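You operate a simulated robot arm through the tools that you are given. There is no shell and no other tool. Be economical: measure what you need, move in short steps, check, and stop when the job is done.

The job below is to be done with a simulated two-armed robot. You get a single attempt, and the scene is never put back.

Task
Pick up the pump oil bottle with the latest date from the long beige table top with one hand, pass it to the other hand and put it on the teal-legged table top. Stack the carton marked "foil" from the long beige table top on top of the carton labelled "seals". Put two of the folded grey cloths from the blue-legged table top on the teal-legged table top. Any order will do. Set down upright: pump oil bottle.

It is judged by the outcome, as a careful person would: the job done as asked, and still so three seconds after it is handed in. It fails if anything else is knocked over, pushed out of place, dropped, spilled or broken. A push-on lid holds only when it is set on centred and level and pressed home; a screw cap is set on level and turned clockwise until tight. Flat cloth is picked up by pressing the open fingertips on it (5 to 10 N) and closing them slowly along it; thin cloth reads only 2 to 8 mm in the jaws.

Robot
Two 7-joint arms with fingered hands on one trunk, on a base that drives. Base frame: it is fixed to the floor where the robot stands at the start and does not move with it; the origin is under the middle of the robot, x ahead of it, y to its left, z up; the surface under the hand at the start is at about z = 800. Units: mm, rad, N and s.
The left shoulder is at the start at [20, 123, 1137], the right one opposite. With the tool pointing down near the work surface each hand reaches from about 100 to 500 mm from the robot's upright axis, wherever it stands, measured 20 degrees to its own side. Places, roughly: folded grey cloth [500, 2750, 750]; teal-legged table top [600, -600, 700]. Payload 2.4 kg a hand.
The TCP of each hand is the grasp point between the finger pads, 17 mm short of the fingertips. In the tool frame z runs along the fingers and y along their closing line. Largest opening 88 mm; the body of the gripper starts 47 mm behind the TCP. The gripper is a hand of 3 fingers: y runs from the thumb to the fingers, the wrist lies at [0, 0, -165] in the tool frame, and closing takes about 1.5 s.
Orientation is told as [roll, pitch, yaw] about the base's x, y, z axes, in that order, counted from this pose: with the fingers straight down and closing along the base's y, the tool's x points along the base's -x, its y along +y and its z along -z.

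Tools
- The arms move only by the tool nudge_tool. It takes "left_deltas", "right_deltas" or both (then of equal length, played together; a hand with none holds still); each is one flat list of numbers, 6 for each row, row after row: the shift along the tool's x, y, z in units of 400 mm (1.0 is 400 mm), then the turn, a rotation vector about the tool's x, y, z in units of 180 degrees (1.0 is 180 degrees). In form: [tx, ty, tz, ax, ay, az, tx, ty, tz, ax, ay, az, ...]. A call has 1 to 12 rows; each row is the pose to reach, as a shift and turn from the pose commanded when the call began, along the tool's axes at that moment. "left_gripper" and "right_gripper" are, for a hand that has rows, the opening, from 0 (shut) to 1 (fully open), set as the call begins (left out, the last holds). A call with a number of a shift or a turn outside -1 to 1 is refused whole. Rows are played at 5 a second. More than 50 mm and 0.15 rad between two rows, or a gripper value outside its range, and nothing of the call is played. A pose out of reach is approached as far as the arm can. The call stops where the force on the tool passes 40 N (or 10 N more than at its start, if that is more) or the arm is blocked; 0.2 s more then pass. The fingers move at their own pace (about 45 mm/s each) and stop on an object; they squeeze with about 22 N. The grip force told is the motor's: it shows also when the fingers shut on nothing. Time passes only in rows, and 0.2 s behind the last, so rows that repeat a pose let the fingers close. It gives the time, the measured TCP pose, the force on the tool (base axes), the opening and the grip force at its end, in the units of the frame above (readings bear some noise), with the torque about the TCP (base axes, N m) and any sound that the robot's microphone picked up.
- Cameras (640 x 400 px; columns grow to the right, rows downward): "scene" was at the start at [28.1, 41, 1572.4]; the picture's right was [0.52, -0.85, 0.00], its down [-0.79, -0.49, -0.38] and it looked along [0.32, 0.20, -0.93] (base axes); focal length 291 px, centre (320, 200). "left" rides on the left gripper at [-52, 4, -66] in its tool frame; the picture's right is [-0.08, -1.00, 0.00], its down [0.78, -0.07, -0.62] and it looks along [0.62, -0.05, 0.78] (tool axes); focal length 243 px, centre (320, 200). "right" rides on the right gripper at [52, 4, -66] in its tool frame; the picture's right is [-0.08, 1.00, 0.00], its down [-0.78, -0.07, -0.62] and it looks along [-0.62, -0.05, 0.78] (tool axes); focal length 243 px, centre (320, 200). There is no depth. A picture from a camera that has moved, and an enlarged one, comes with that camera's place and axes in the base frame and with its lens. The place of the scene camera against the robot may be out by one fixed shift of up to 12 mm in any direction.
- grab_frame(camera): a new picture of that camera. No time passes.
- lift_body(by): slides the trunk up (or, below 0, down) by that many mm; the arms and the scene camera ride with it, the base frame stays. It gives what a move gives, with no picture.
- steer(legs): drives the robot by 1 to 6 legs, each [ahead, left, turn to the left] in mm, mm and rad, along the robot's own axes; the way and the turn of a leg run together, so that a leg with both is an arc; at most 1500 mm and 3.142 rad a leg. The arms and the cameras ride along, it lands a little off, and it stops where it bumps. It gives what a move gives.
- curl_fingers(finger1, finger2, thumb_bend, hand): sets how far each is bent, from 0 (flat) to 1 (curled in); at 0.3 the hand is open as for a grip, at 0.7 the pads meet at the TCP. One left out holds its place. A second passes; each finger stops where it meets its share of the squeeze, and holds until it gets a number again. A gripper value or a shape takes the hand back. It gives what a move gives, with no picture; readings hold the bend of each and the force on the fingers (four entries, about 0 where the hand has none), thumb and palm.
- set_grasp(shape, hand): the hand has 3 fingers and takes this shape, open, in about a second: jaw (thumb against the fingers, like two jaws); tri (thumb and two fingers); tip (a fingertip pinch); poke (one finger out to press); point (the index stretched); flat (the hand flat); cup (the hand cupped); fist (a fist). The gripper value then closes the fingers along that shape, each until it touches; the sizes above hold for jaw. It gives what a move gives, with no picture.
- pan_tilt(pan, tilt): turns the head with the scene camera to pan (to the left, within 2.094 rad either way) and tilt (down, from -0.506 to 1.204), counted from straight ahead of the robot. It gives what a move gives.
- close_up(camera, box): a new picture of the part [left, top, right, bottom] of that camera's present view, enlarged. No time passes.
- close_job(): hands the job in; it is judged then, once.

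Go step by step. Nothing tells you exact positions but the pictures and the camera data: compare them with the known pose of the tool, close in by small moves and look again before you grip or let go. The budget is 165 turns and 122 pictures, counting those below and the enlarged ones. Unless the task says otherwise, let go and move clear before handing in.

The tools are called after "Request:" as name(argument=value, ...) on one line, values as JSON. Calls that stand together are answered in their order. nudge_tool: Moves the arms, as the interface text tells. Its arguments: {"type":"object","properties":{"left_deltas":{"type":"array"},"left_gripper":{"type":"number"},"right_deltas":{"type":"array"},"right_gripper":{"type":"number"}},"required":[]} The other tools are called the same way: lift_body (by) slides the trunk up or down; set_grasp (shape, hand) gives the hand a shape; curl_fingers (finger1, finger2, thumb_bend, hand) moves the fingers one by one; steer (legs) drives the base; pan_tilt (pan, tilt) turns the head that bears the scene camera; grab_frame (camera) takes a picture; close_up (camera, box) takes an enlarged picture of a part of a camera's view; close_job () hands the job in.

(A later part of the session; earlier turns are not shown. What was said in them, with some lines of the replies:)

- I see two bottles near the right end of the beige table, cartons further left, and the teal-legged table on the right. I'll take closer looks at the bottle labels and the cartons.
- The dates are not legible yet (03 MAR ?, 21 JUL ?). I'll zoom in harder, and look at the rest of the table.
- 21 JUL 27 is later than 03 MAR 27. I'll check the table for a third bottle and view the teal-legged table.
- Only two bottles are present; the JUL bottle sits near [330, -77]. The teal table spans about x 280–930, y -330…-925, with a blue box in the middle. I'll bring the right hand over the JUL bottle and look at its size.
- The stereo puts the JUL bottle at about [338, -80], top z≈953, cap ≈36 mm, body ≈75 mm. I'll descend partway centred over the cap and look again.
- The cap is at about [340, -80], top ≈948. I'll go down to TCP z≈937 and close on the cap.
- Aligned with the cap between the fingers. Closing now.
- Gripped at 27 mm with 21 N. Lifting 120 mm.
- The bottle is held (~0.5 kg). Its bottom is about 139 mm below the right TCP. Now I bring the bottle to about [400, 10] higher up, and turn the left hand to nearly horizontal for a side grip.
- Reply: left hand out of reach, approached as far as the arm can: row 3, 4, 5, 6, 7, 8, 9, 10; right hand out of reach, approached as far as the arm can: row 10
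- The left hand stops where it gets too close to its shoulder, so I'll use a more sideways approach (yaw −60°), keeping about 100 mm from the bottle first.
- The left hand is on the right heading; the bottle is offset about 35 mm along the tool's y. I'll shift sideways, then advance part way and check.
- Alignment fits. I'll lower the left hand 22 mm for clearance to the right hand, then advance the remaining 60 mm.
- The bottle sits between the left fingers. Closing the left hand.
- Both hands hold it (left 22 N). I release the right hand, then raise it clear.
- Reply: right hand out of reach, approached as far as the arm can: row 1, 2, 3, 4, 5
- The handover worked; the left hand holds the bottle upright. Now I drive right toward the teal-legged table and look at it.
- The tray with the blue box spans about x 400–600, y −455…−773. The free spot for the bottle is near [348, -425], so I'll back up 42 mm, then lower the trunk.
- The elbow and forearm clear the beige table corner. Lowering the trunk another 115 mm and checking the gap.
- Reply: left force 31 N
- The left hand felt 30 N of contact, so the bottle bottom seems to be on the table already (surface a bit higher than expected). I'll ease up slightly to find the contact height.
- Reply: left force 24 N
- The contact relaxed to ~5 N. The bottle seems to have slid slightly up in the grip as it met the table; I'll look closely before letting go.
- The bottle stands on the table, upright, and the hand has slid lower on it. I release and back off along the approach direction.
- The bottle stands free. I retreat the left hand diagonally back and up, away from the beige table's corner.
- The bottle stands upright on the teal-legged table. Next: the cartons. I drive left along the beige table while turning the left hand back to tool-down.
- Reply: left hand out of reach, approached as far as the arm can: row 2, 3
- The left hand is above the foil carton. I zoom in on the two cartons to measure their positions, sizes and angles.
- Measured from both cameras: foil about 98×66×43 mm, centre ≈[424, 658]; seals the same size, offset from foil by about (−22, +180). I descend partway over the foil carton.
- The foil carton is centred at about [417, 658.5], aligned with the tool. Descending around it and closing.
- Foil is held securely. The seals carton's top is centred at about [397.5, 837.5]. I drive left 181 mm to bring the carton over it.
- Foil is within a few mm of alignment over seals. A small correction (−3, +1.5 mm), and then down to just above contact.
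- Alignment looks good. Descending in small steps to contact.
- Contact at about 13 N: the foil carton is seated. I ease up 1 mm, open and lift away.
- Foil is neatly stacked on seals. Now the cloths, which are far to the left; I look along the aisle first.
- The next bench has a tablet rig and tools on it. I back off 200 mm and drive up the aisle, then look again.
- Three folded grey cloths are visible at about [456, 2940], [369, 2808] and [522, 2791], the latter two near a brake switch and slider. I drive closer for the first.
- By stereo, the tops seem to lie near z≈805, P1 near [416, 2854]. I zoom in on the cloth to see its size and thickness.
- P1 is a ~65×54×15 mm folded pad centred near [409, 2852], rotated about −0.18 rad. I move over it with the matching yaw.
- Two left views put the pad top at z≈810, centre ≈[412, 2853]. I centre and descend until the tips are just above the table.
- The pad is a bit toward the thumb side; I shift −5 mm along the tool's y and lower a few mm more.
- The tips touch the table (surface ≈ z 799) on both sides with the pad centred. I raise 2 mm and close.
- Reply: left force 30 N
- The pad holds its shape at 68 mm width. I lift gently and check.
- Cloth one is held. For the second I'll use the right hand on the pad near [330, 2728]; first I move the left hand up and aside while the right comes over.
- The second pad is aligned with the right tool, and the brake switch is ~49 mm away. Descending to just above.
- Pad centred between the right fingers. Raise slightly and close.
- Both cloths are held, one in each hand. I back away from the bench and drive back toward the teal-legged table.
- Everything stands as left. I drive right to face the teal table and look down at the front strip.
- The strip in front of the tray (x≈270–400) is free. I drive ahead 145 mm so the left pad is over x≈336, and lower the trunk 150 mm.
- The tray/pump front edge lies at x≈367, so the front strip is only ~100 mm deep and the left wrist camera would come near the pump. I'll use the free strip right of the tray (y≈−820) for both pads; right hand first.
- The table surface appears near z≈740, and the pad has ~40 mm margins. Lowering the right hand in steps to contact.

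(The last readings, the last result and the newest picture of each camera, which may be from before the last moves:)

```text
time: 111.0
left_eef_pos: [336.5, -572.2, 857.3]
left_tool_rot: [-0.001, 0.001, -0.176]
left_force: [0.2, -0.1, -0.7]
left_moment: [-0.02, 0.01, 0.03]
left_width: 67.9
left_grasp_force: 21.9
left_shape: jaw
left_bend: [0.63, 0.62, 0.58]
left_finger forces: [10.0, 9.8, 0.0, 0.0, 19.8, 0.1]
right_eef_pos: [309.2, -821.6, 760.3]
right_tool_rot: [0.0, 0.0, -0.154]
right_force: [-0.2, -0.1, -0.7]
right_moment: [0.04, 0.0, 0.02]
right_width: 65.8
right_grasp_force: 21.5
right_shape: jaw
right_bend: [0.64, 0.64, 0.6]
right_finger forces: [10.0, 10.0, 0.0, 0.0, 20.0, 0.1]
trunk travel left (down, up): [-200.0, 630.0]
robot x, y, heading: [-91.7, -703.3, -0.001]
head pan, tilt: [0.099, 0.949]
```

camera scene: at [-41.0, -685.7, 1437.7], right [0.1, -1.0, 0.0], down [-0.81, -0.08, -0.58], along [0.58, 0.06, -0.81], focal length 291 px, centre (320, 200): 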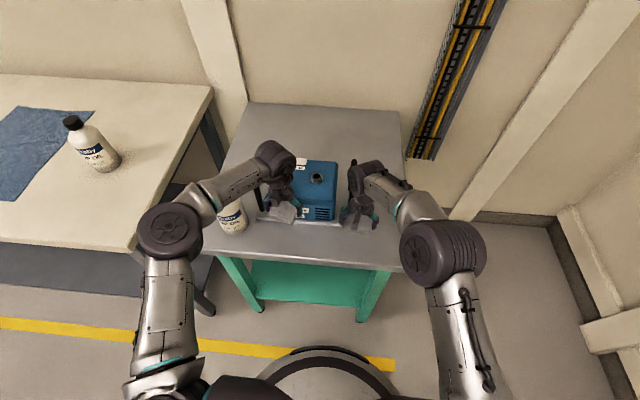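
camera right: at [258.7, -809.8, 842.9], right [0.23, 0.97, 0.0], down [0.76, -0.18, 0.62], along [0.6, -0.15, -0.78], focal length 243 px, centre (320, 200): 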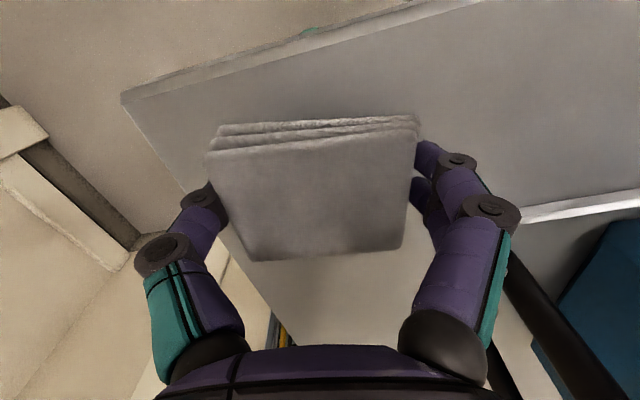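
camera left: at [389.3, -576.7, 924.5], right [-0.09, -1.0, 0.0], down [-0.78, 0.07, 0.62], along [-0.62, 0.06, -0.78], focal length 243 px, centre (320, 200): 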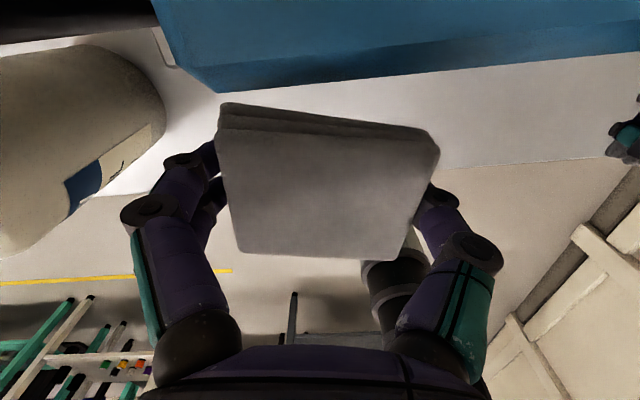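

Request:
nudge_tool(right_deltas=[0, 0, 0.007, 0, 0, 0, 0, 0, 0.013, 0, 0, 0])

Request:
grab_frame(camera="right")

Request:
close_up(camera="scene", box=[320, 190, 420, 270])

```text
time: 111.6
left_eef_pos: [336.1, -573.0, 859.2]
left_tool_rot: [0.001, -0.001, -0.176]
left_force: [1.3, -0.3, -0.4]
left_moment: [0.0, 0.01, 0.01]
left_width: 68.0
left_grasp_force: 21.7
left_shape: jaw
left_bend: [0.63, 0.62, 0.58]
left_finger forces: [10.0, 9.7, 0.1, 0.0, 19.8, 0.0]
right_eef_pos: [310.0, -822.3, 756.4]
right_tool_rot: [0.002, -0.006, -0.152]
right_force: [-2.0, -1.4, 22.4]
right_moment: [0.36, -0.01, 0.05]
right_width: 65.3
right_grasp_force: 22.2
right_shape: jaw
right_bend: [0.66, 0.66, 0.6]
right_finger forces: [15.3, 14.3, 0.0, 0.0, 24.1, 0.1]
trunk travel left (down, up): [-200.0, 630.0]
robot x, y, heading: [-92.9, -705.7, 0.001]
head pan, tilt: [0.099, 0.949]
```

```text
41 pictures are left
camera right: at [258.3, -809.5, 821.7], right [0.23, 0.97, 0.0], down [0.76, -0.18, 0.62], along [0.61, -0.15, -0.78], focal length 243 px, centre (320, 200)
```

right: 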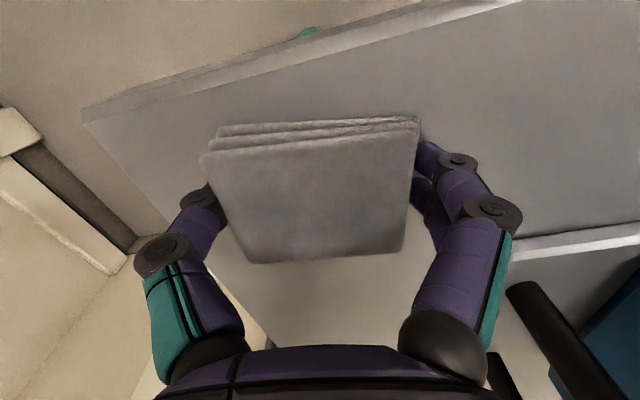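

```text
5.00 times, centred on (370, 230) of scene
camera zoom: at [-42.9, -685.5, 1438.0], right [0.1, -1.0, 0.0], down [-0.81, -0.08, -0.58], along [0.58, 0.06, -0.81], focal length 1456 px, centre (70, 50)
```

zoom: 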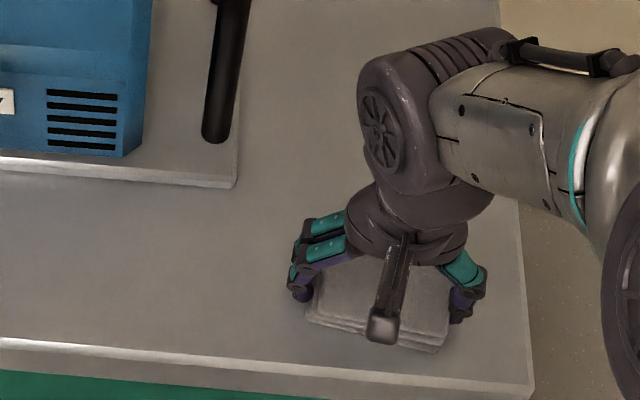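

The pad is on the table (surface ≈739). I ease up 1 mm, open and lift the right hand away.

Request:
nudge_tool(right_deltas=[0, 0, -0.005, 0, 0, 0, 0, 0, -0.005, 0, 0, 0, 0, 0, -0.005, 0, 0, 0, 0, 0, -0.005, 0, 0, 0, 0, 0, -0.005, 0, 0, 0], right_gripper=1)

Request:
nudge_tool(right_deltas=[0, 0, -0.05, 0, 0, 0, 0, 0, -0.1, 0, 0, 0, 0, 0, -0.2, 0, 0, 0, 0, 0, -0.3, 0, 0, 0, 0, 0, -0.4, 0, 0, 0, 0, 0, -0.5, 0, 0, 0])

Request:
grab_frame(camera="right")

```text
time: 112.8
left_eef_pos: [337.0, -571.5, 856.9]
left_tool_rot: [0.0, 0.0, -0.178]
left_force: [0.1, -0.4, 0.2]
left_moment: [0.01, 0.03, -0.02]
left_width: 67.6
left_grasp_force: 21.9
left_shape: jaw
left_bend: [0.63, 0.62, 0.58]
left_finger forces: [10.0, 9.8, 0.1, 0.0, 19.7, 0.1]
right_eef_pos: [308.7, -823.0, 756.3]
right_tool_rot: [0.001, 0.0, -0.151]
right_force: [0.0, 1.1, 0.1]
right_moment: [0.0, 0.0, 0.0]
right_width: 87.9
right_grasp_force: 0.0
right_shape: jaw
right_bend: [0.31, 0.31, 0.3]
right_finger forces: [0.2, 0.3, 0.1, 0.1, 0.2, 0.0]
trunk travel left (down, up): [-200.0, 630.0]
robot x, y, heading: [-92.6, -702.0, -0.002]
head pan, tilt: [0.099, 0.949]
```

```text
time: 114.2
left_eef_pos: [338.4, -574.2, 858.7]
left_tool_rot: [0.0, -0.001, -0.176]
left_force: [0.7, 0.2, -1.5]
left_moment: [0.01, 0.04, 0.01]
left_width: 67.8
left_grasp_force: 22.0
left_shape: jaw
left_bend: [0.63, 0.62, 0.58]
left_finger forces: [10.0, 9.8, 0.1, 0.0, 19.6, 0.1]
right_eef_pos: [308.7, -821.9, 957.8]
right_tool_rot: [0.002, 0.001, -0.151]
right_force: [0.0, 0.2, 0.3]
right_moment: [-0.02, 0.02, 0.02]
right_width: 88.0
right_grasp_force: 0.0
right_shape: jaw
right_bend: [0.3, 0.3, 0.3]
right_finger forces: [0.0, 0.0, 0.0, 0.0, 0.1, 0.0]
trunk travel left (down, up): [-200.0, 630.0]
robot x, y, heading: [-92.9, -701.6, 0.002]
head pan, tilt: [0.099, 0.949]
```

```text
39 pictures are left
camera right: at [257.4, -808.7, 1023.5], right [0.23, 0.97, 0.0], down [0.76, -0.18, 0.62], along [0.6, -0.14, -0.78], focal length 243 px, centre (320, 200)
```

right: 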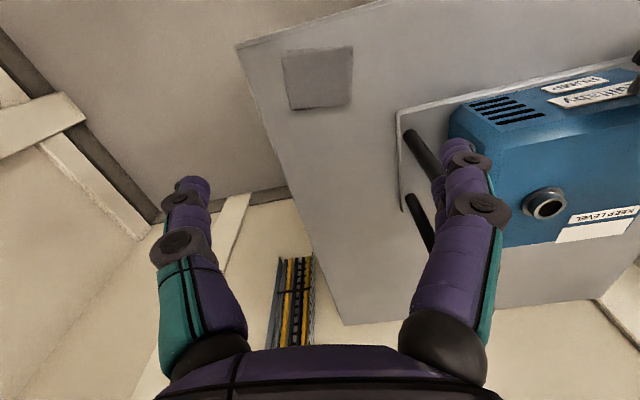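

Cloth one lies flat in place. I raise the trunk, then drive right/forward to bring the left pad over [405, -825].

Request:
lift_body(by=150)

Request:
steer(legs=[[0, -252, 0], [66, 0, 0]])

Request:
pan_tilt(pan=0.3, tilt=1.0)

Request:
grab_frame(camera="scene")

Request:
grab_frame(camera="left")

```text
time: 115.9
left_eef_pos: [337.8, -573.0, 1007.8]
left_tool_rot: [0.001, 0.001, -0.177]
left_force: [0.2, 0.4, -0.3]
left_moment: [-0.01, 0.01, -0.02]
left_width: 67.9
left_grasp_force: 22.0
left_shape: jaw
left_bend: [0.63, 0.62, 0.58]
left_finger forces: [9.9, 9.9, 0.0, 0.0, 19.7, 0.0]
right_eef_pos: [308.9, -821.8, 1107.7]
right_tool_rot: [0.0, -0.001, -0.152]
right_force: [-0.6, 0.0, -0.4]
right_moment: [0.01, 0.01, 0.02]
right_width: 87.8
right_grasp_force: 0.0
right_shape: jaw
right_bend: [0.3, 0.3, 0.3]
right_finger forces: [0.1, 0.1, 0.0, 0.0, 0.0, 0.0]
trunk travel left (down, up): [-350.0, 480.0]
robot x, y, heading: [-91.6, -703.8, -0.001]
head pan, tilt: [0.099, 0.949]
```

```text
time: 118.3
left_eef_pos: [406.3, -820.2, 1006.5]
left_tool_rot: [0.0, 0.002, -0.174]
left_force: [0.4, -0.7, -0.5]
left_moment: [-0.04, -0.03, -0.02]
left_width: 68.0
left_grasp_force: 21.9
left_shape: jaw
left_bend: [0.63, 0.62, 0.58]
left_finger forces: [9.9, 9.8, 0.0, 0.0, 19.7, 0.0]
right_eef_pos: [378.3, -1069.5, 1108.0]
right_tool_rot: [0.0, 0.003, -0.151]
right_force: [0.6, 0.1, 0.2]
right_moment: [-0.02, -0.04, 0.02]
right_width: 87.6
right_grasp_force: 0.0
right_shape: jaw
right_bend: [0.3, 0.3, 0.3]
right_finger forces: [0.0, 0.0, 0.0, 0.0, 0.1, 0.0]
trunk travel left (down, up): [-350.0, 480.0]
robot x, y, heading: [-27.1, -953.9, 0.0]
head pan, tilt: [0.099, 0.949]
```

```text
time: 119.1
left_eef_pos: [404.8, -819.8, 1007.6]
left_tool_rot: [-0.001, 0.0, -0.174]
left_force: [-0.3, -0.8, 0.6]
left_moment: [0.0, 0.05, 0.02]
left_width: 68.2
left_grasp_force: 22.7
left_shape: jaw
left_bend: [0.63, 0.62, 0.58]
left_finger forces: [9.9, 9.8, 0.0, 0.0, 19.8, 0.0]
right_eef_pos: [377.4, -1068.9, 1107.8]
right_tool_rot: [0.0, 0.0, -0.15]
right_force: [1.1, 0.5, 0.4]
right_moment: [0.0, 0.01, 0.03]
right_width: 87.6
right_grasp_force: 0.1
right_shape: jaw
right_bend: [0.3, 0.3, 0.3]
right_finger forces: [0.0, 0.0, 0.0, 0.0, 0.1, 0.1]
trunk travel left (down, up): [-350.0, 480.0]
robot x, y, heading: [-28.5, -952.4, 0.007]
head pan, tilt: [0.3, 1.0]
```

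```text
38 pictures are left
camera scene: at [21.2, -920.3, 1584.0], right [0.3, -0.96, 0.0], down [-0.8, -0.25, -0.54], along [0.52, 0.16, -0.84], focal length 291 px, centre (320, 200)
```

scene: 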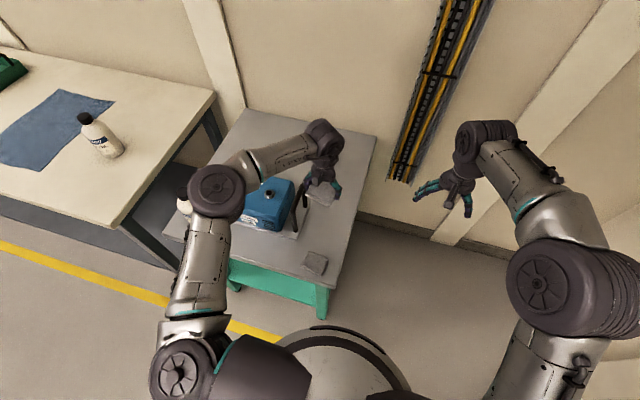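

```text
37 pictures are left
camera left: at [457.1, -824.1, 1074.3], right [-0.09, -1.0, 0.0], down [-0.78, 0.07, 0.62], along [-0.62, 0.06, -0.78], focal length 243 px, centre (320, 200)
```

left: 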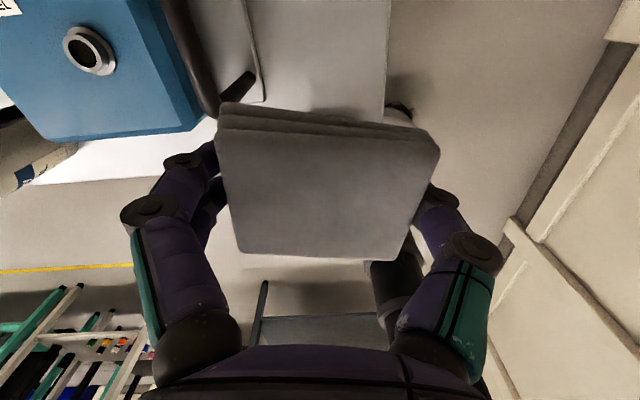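

Left pad hangs centred over the strip (tray edge −738, table edge −900). Lowering the trunk 200 mm, then checking.

Request:
lift_body(by=-200)

Request:
grab_frame(camera="scene")

Request:
grab_frame(camera="left")

```text
time: 121.2
left_eef_pos: [404.5, -820.2, 807.5]
left_tool_rot: [0.001, -0.001, -0.176]
left_force: [0.3, -0.5, -0.5]
left_moment: [0.03, 0.01, 0.01]
left_width: 68.0
left_grasp_force: 21.6
left_shape: jaw
left_bend: [0.63, 0.62, 0.58]
left_finger forces: [9.9, 9.9, 0.1, 0.0, 19.8, 0.0]
right_eef_pos: [376.6, -1069.0, 907.0]
right_tool_rot: [0.0, -0.001, -0.15]
right_force: [0.0, -0.6, -1.0]
right_moment: [0.01, -0.01, 0.01]
right_width: 87.8
right_grasp_force: 0.1
right_shape: jaw
right_bend: [0.3, 0.3, 0.3]
right_finger forces: [0.0, 0.1, 0.0, 0.0, 0.0, 0.0]
trunk travel left (down, up): [-150.0, 680.0]
robot x, y, heading: [-24.4, -949.7, 0.005]
head pan, tilt: [0.3, 1.0]
```

```text
36 pictures are left
camera scene: at [20.9, -920.3, 1384.1], right [0.3, -0.95, 0.0], down [-0.8, -0.25, -0.54], along [0.52, 0.16, -0.84], focal length 291 px, centre (320, 200)
```

scene: 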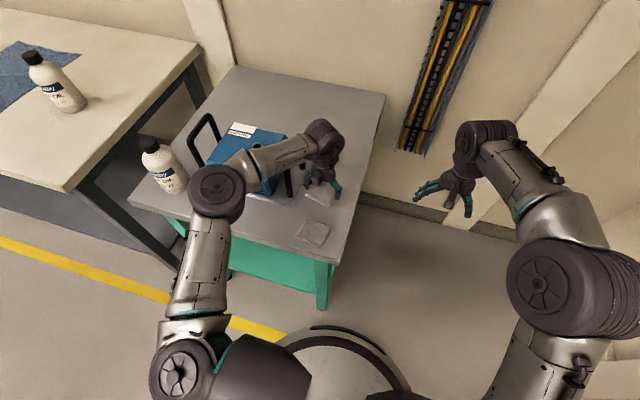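

```text
35 pictures are left
camera left: at [456.9, -824.1, 874.5], right [-0.09, -1.0, 0.0], down [-0.78, 0.07, 0.62], along [-0.62, 0.06, -0.78], focal length 243 px, centre (320, 200)
```

left: 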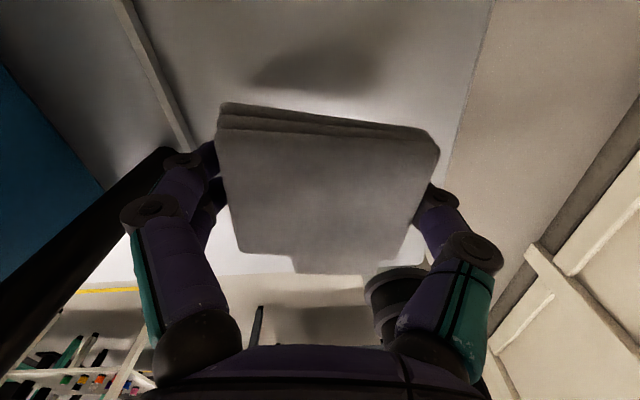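

The handle is close to the left fingers' +y side, so I shift 12 mm to −y and lower to just above the surface.

Request:
nudge_tool(left_deltas=[-0.005, -0.0295, 0, 0, 0, 0, -0.005, -0.0295, 0.06, 0, 0, 0, -0.005, -0.0295, 0.11, 0, 0, 0])

Request:
nudge_tool(left_deltas=[0, 0, 0.006, 0, 0, 0, 0, 0, 0.011, 0, 0, 0])

Request:
close_up(camera="scene", box=[270, 150, 370, 260])

```text
time: 122.0
left_eef_pos: [404.4, -831.6, 763.7]
left_tool_rot: [0.0, 0.001, -0.176]
left_force: [0.2, 0.1, -0.5]
left_moment: [0.02, 0.01, 0.0]
left_width: 68.0
left_grasp_force: 21.6
left_shape: jaw
left_bend: [0.63, 0.62, 0.58]
left_finger forces: [9.9, 9.7, 0.1, 0.0, 19.7, 0.1]
right_eef_pos: [377.5, -1069.4, 907.6]
right_tool_rot: [0.0, -0.001, -0.15]
right_force: [0.1, -0.4, -0.4]
right_moment: [0.02, 0.02, 0.01]
right_width: 87.9
right_grasp_force: 0.1
right_shape: jaw
right_bend: [0.3, 0.3, 0.3]
right_finger forces: [0.0, 0.0, 0.0, 0.1, 0.0, 0.0]
trunk travel left (down, up): [-150.0, 680.0]
robot x, y, heading: [-24.4, -952.9, 0.003]
head pan, tilt: [0.3, 1.0]
```

```text
time: 122.7
left_eef_pos: [405.2, -831.6, 759.8]
left_tool_rot: [0.0, 0.002, -0.173]
left_force: [-0.1, 0.5, -0.5]
left_moment: [0.06, -0.03, -0.01]
left_width: 68.0
left_grasp_force: 21.7
left_shape: jaw
left_bend: [0.63, 0.62, 0.58]
left_finger forces: [10.0, 9.8, 0.1, 0.0, 19.8, 0.1]
right_eef_pos: [377.8, -1070.2, 907.9]
right_tool_rot: [-0.001, -0.001, -0.151]
right_force: [-0.6, -0.1, 0.7]
right_moment: [0.01, -0.03, 0.02]
right_width: 87.8
right_grasp_force: 0.0
right_shape: jaw
right_bend: [0.3, 0.3, 0.3]
right_finger forces: [0.1, 0.1, 0.0, 0.0, 0.0, 0.0]
trunk travel left (down, up): [-150.0, 680.0]
robot x, y, heading: [-26.1, -949.0, 0.001]
head pan, tilt: [0.3, 1.0]
```

```text
3.64 times, centred on (320, 205) of scene
camera zoom: at [21.0, -920.3, 1384.0], right [0.3, -0.95, 0.0], down [-0.8, -0.25, -0.54], along [0.52, 0.16, -0.84], focal length 1059 px, centre (320, 182)
```

zoom: 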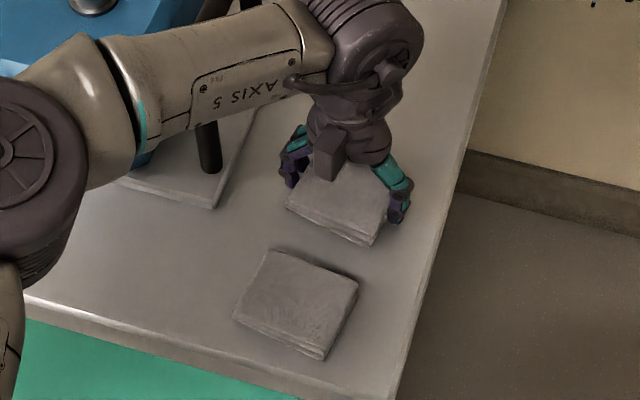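

Clear on all sides, about 2–3 mm above the table. Final steps to contact.

Request:
nudge_tool(left_deltas=[0, 0, 0.005, 0, 0, 0, 0, 0, 0.0085, 0, 0, 0])

```text
time: 123.2
left_eef_pos: [405.6, -831.7, 757.5]
left_tool_rot: [0.001, -0.002, -0.174]
left_force: [2.2, -0.3, 11.8]
left_moment: [0.09, -0.02, 0.0]
left_width: 68.2
left_grasp_force: 22.0
left_shape: jaw
left_bend: [0.63, 0.62, 0.58]
left_finger forces: [13.1, 13.2, 0.1, 0.0, 24.1, 0.1]
right_eef_pos: [377.5, -1068.8, 908.2]
right_tool_rot: [0.001, 0.0, -0.149]
right_force: [1.0, -0.4, 0.1]
right_moment: [-0.01, 0.04, 0.02]
right_width: 87.7
right_grasp_force: 0.1
right_shape: jaw
right_bend: [0.3, 0.3, 0.3]
right_finger forces: [0.0, 0.0, 0.1, 0.1, 0.0, 0.0]
trunk travel left (down, up): [-150.0, 680.0]
robot x, y, heading: [-24.5, -952.8, -0.004]
head pan, tilt: [0.3, 1.0]
```

Contact. I ease off 1 mm, open, and raise straight up.

Request:
nudge_tool(left_deltas=[0, 0, -0.003, 0, 0, 0, 0, 0, -0.003, 0, 0, 0, 0, 0, -0.003, 0, 0, 0, 0, 0, -0.003, 0, 0, 0, 0, 0, -0.003, 0, 0, 0], left_gripper=1)

Request:
nudge_tool(left_deltas=[0, 0, -0.05, 0, 0, 0, 0, 0, -0.1, 0, 0, 0, 0, 0, -0.2, 0, 0, 0, 0, 0, -0.3, 0, 0, 0])

Request:
lift_body(by=200)

Request:
steer(legs=[[-200, 0, 0]])

Request:
pan_tilt(pan=0.3, tilt=0.8)

Request:
grab_frame(camera="scene")

```text
time: 124.5
left_eef_pos: [404.2, -831.8, 757.6]
left_tool_rot: [-0.001, 0.0, -0.175]
left_force: [0.4, 0.0, -0.2]
left_moment: [0.01, 0.02, 0.0]
left_width: 87.8
left_grasp_force: 0.0
left_shape: jaw
left_bend: [0.3, 0.3, 0.3]
left_finger forces: [0.0, 0.0, 0.0, 0.0, 0.1, 0.1]
right_eef_pos: [376.1, -1070.0, 906.9]
right_tool_rot: [0.001, 0.001, -0.15]
right_force: [-0.4, 0.7, 0.1]
right_moment: [-0.01, 0.03, -0.03]
right_width: 88.0
right_grasp_force: 0.1
right_shape: jaw
right_bend: [0.3, 0.3, 0.3]
right_finger forces: [0.1, 0.0, 0.0, 0.0, 0.0, 0.0]
trunk travel left (down, up): [-150.0, 680.0]
robot x, y, heading: [-25.2, -953.4, 0.005]
head pan, tilt: [0.3, 1.0]
```

```text
time: 125.5
left_eef_pos: [404.0, -832.0, 878.4]
left_tool_rot: [0.001, 0.001, -0.173]
left_force: [-0.3, -0.2, 0.5]
left_moment: [0.0, 0.03, 0.01]
left_width: 87.8
left_grasp_force: 0.0
left_shape: jaw
left_bend: [0.3, 0.3, 0.3]
left_finger forces: [0.0, 0.0, 0.1, 0.0, 0.0, 0.0]
right_eef_pos: [376.2, -1068.1, 907.7]
right_tool_rot: [0.0, 0.001, -0.151]
right_force: [0.3, 0.3, -0.1]
right_moment: [0.02, -0.03, 0.0]
right_width: 88.0
right_grasp_force: 0.2
right_shape: jaw
right_bend: [0.3, 0.3, 0.3]
right_finger forces: [0.0, 0.0, 0.0, 0.1, 0.1, 0.0]
trunk travel left (down, up): [-150.0, 680.0]
robot x, y, heading: [-24.8, -953.8, 0.003]
head pan, tilt: [0.3, 1.0]
```

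```text
time: 127.6
left_eef_pos: [403.5, -832.9, 1078.2]
left_tool_rot: [-0.001, 0.0, -0.174]
left_force: [-0.3, -1.0, 0.3]
left_moment: [0.0, 0.01, 0.03]
left_width: 87.9
left_grasp_force: 0.0
left_shape: jaw
left_bend: [0.3, 0.3, 0.3]
left_finger forces: [0.0, 0.0, 0.0, 0.1, 0.0, 0.0]
right_eef_pos: [377.3, -1069.2, 1108.5]
right_tool_rot: [0.001, 0.0, -0.15]
right_force: [0.8, 0.0, -1.0]
right_moment: [0.0, -0.01, -0.01]
right_width: 87.7
right_grasp_force: 0.1
right_shape: jaw
right_bend: [0.3, 0.3, 0.3]
right_finger forces: [0.0, 0.0, 0.0, 0.0, 0.0, 0.0]
trunk travel left (down, up): [-350.0, 480.0]
robot x, y, heading: [-27.6, -952.1, 0.005]
head pan, tilt: [0.3, 1.0]
```

```text
time: 129.2
left_eef_pos: [198.7, -831.7, 1078.6]
left_tool_rot: [-0.001, 0.002, -0.174]
left_force: [-0.4, 0.6, -1.0]
left_moment: [0.0, -0.01, 0.02]
left_width: 87.6
left_grasp_force: 0.1
left_shape: jaw
left_bend: [0.3, 0.3, 0.3]
left_finger forces: [0.0, 0.0, 0.1, 0.1, 0.0, 0.0]
right_eef_pos: [171.6, -1069.6, 1108.1]
right_tool_rot: [0.0, -0.002, -0.149]
right_force: [-0.1, 0.1, -0.6]
right_moment: [-0.01, -0.01, 0.01]
right_width: 87.8
right_grasp_force: 0.0
right_shape: jaw
right_bend: [0.3, 0.3, 0.3]
right_finger forces: [0.0, 0.0, 0.0, 0.0, 0.0, 0.1]
trunk travel left (down, up): [-350.0, 480.0]
robot x, y, heading: [-230.3, -949.1, 0.002]
head pan, tilt: [0.3, 1.0]
```

```text
time: 130.0
left_eef_pos: [199.1, -832.7, 1077.6]
left_tool_rot: [0.001, -0.001, -0.172]
left_force: [0.9, 0.5, 0.2]
left_moment: [0.0, 0.01, -0.02]
left_width: 87.7
left_grasp_force: 0.0
left_shape: jaw
left_bend: [0.3, 0.3, 0.3]
left_finger forces: [0.0, 0.1, 0.0, 0.0, 0.0, 0.0]
right_eef_pos: [171.7, -1069.9, 1108.3]
right_tool_rot: [-0.002, -0.001, -0.147]
right_force: [-0.2, 0.4, -0.1]
right_moment: [0.0, 0.02, -0.02]
right_width: 88.2
right_grasp_force: 0.1
right_shape: jaw
right_bend: [0.3, 0.3, 0.3]
right_finger forces: [0.0, 0.0, 0.1, 0.0, 0.0, 0.0]
trunk travel left (down, up): [-350.0, 480.0]
robot x, y, heading: [-231.1, -951.9, -0.001]
head pan, tilt: [0.3, 0.799]
```

```text
33 pictures are left
camera scene: at [-172.6, -917.3, 1599.1], right [0.3, -0.95, 0.0], down [-0.69, -0.21, -0.7], along [0.66, 0.21, -0.72], focal length 291 px, centre (320, 200)
```

scene: 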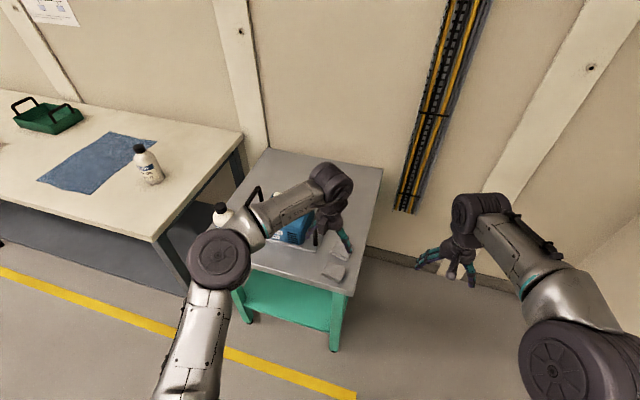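

Both cloths are on the teal table, and the bottle stands. A last check with close-ups of the table and the carton stack.

Request:
close_up(camera="scene", box=[190, 140, 400, 300])

Request:
pan_tilt(pan=1.1, tilt=0.4)

Request:
grab_frame(camera="scene")

```text
2.50 times, centred on (295, 220) of scene
camera zoom: at [-172.6, -917.3, 1599.1], right [0.3, -0.95, 0.0], down [-0.69, -0.21, -0.7], along [0.66, 0.21, -0.72], focal length 728 px, centre (382, 150)
```

zoom: 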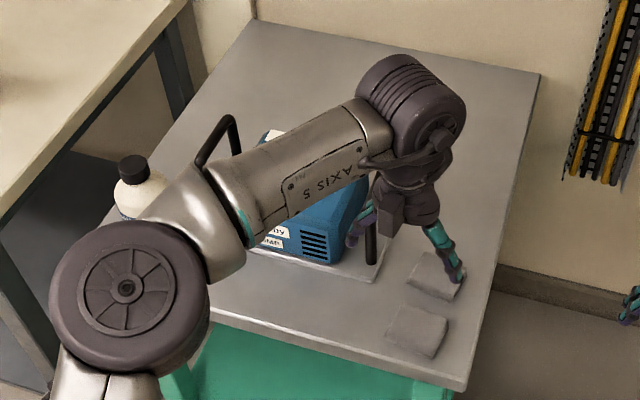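

```text
time: 131.1
left_eef_pos: [199.8, -833.0, 1077.6]
left_tool_rot: [0.001, 0.0, -0.172]
left_force: [0.1, -0.5, 0.9]
left_moment: [0.01, -0.02, -0.03]
left_width: 87.9
left_grasp_force: 0.1
left_shape: jaw
left_bend: [0.3, 0.3, 0.3]
left_finger forces: [0.0, 0.0, 0.0, 0.1, 0.0, 0.0]
right_eef_pos: [172.3, -1069.2, 1107.9]
right_tool_rot: [-0.001, 0.0, -0.147]
right_force: [-0.2, 1.2, -1.1]
right_moment: [0.02, -0.03, 0.01]
right_width: 87.7
right_grasp_force: 0.1
right_shape: jaw
right_bend: [0.3, 0.3, 0.3]
right_finger forces: [0.0, 0.1, 0.0, 0.1, 0.0, 0.0]
trunk travel left (down, up): [-350.0, 480.0]
robot x, y, heading: [-227.6, -950.0, 0.002]
head pan, tilt: [1.1, 0.4]
```

```text
31 pictures are left
camera scene: at [-207.6, -858.8, 1634.2], right [0.89, -0.45, 0.0], down [-0.18, -0.35, -0.92], along [0.42, 0.82, -0.39], focal length 291 px, centre (320, 200)
```

scene: 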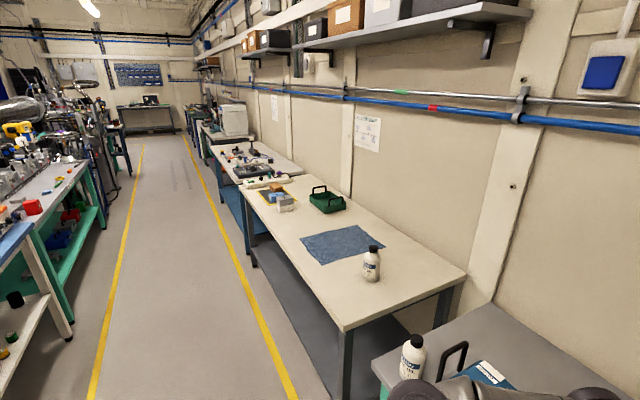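

The 21 JUL 27 bottle stands upright, foil sits on seals, and both cloths lie on the teal-legged table with the hands clear. I'm handing in.

Request:
close_job()

```text
The job is handed in.
```

The job is done and handed in; I saw nothing else knocked over or moved in the last pictures.

- **Bottle:** the pump oil bottle with the latest date, 21 JUL 27, was passed from the right hand to the left. It stands upright on the teal-legged table. It slid up about 20–25 mm in the left hand's grip when it touched down.
- **Cartons:** the "foil" carton is stacked on the "seals" carton.
- **Cloths:** two folded grey cloths from the blue-legged table lie side by side on the teal-legged table, to the right of the pump.
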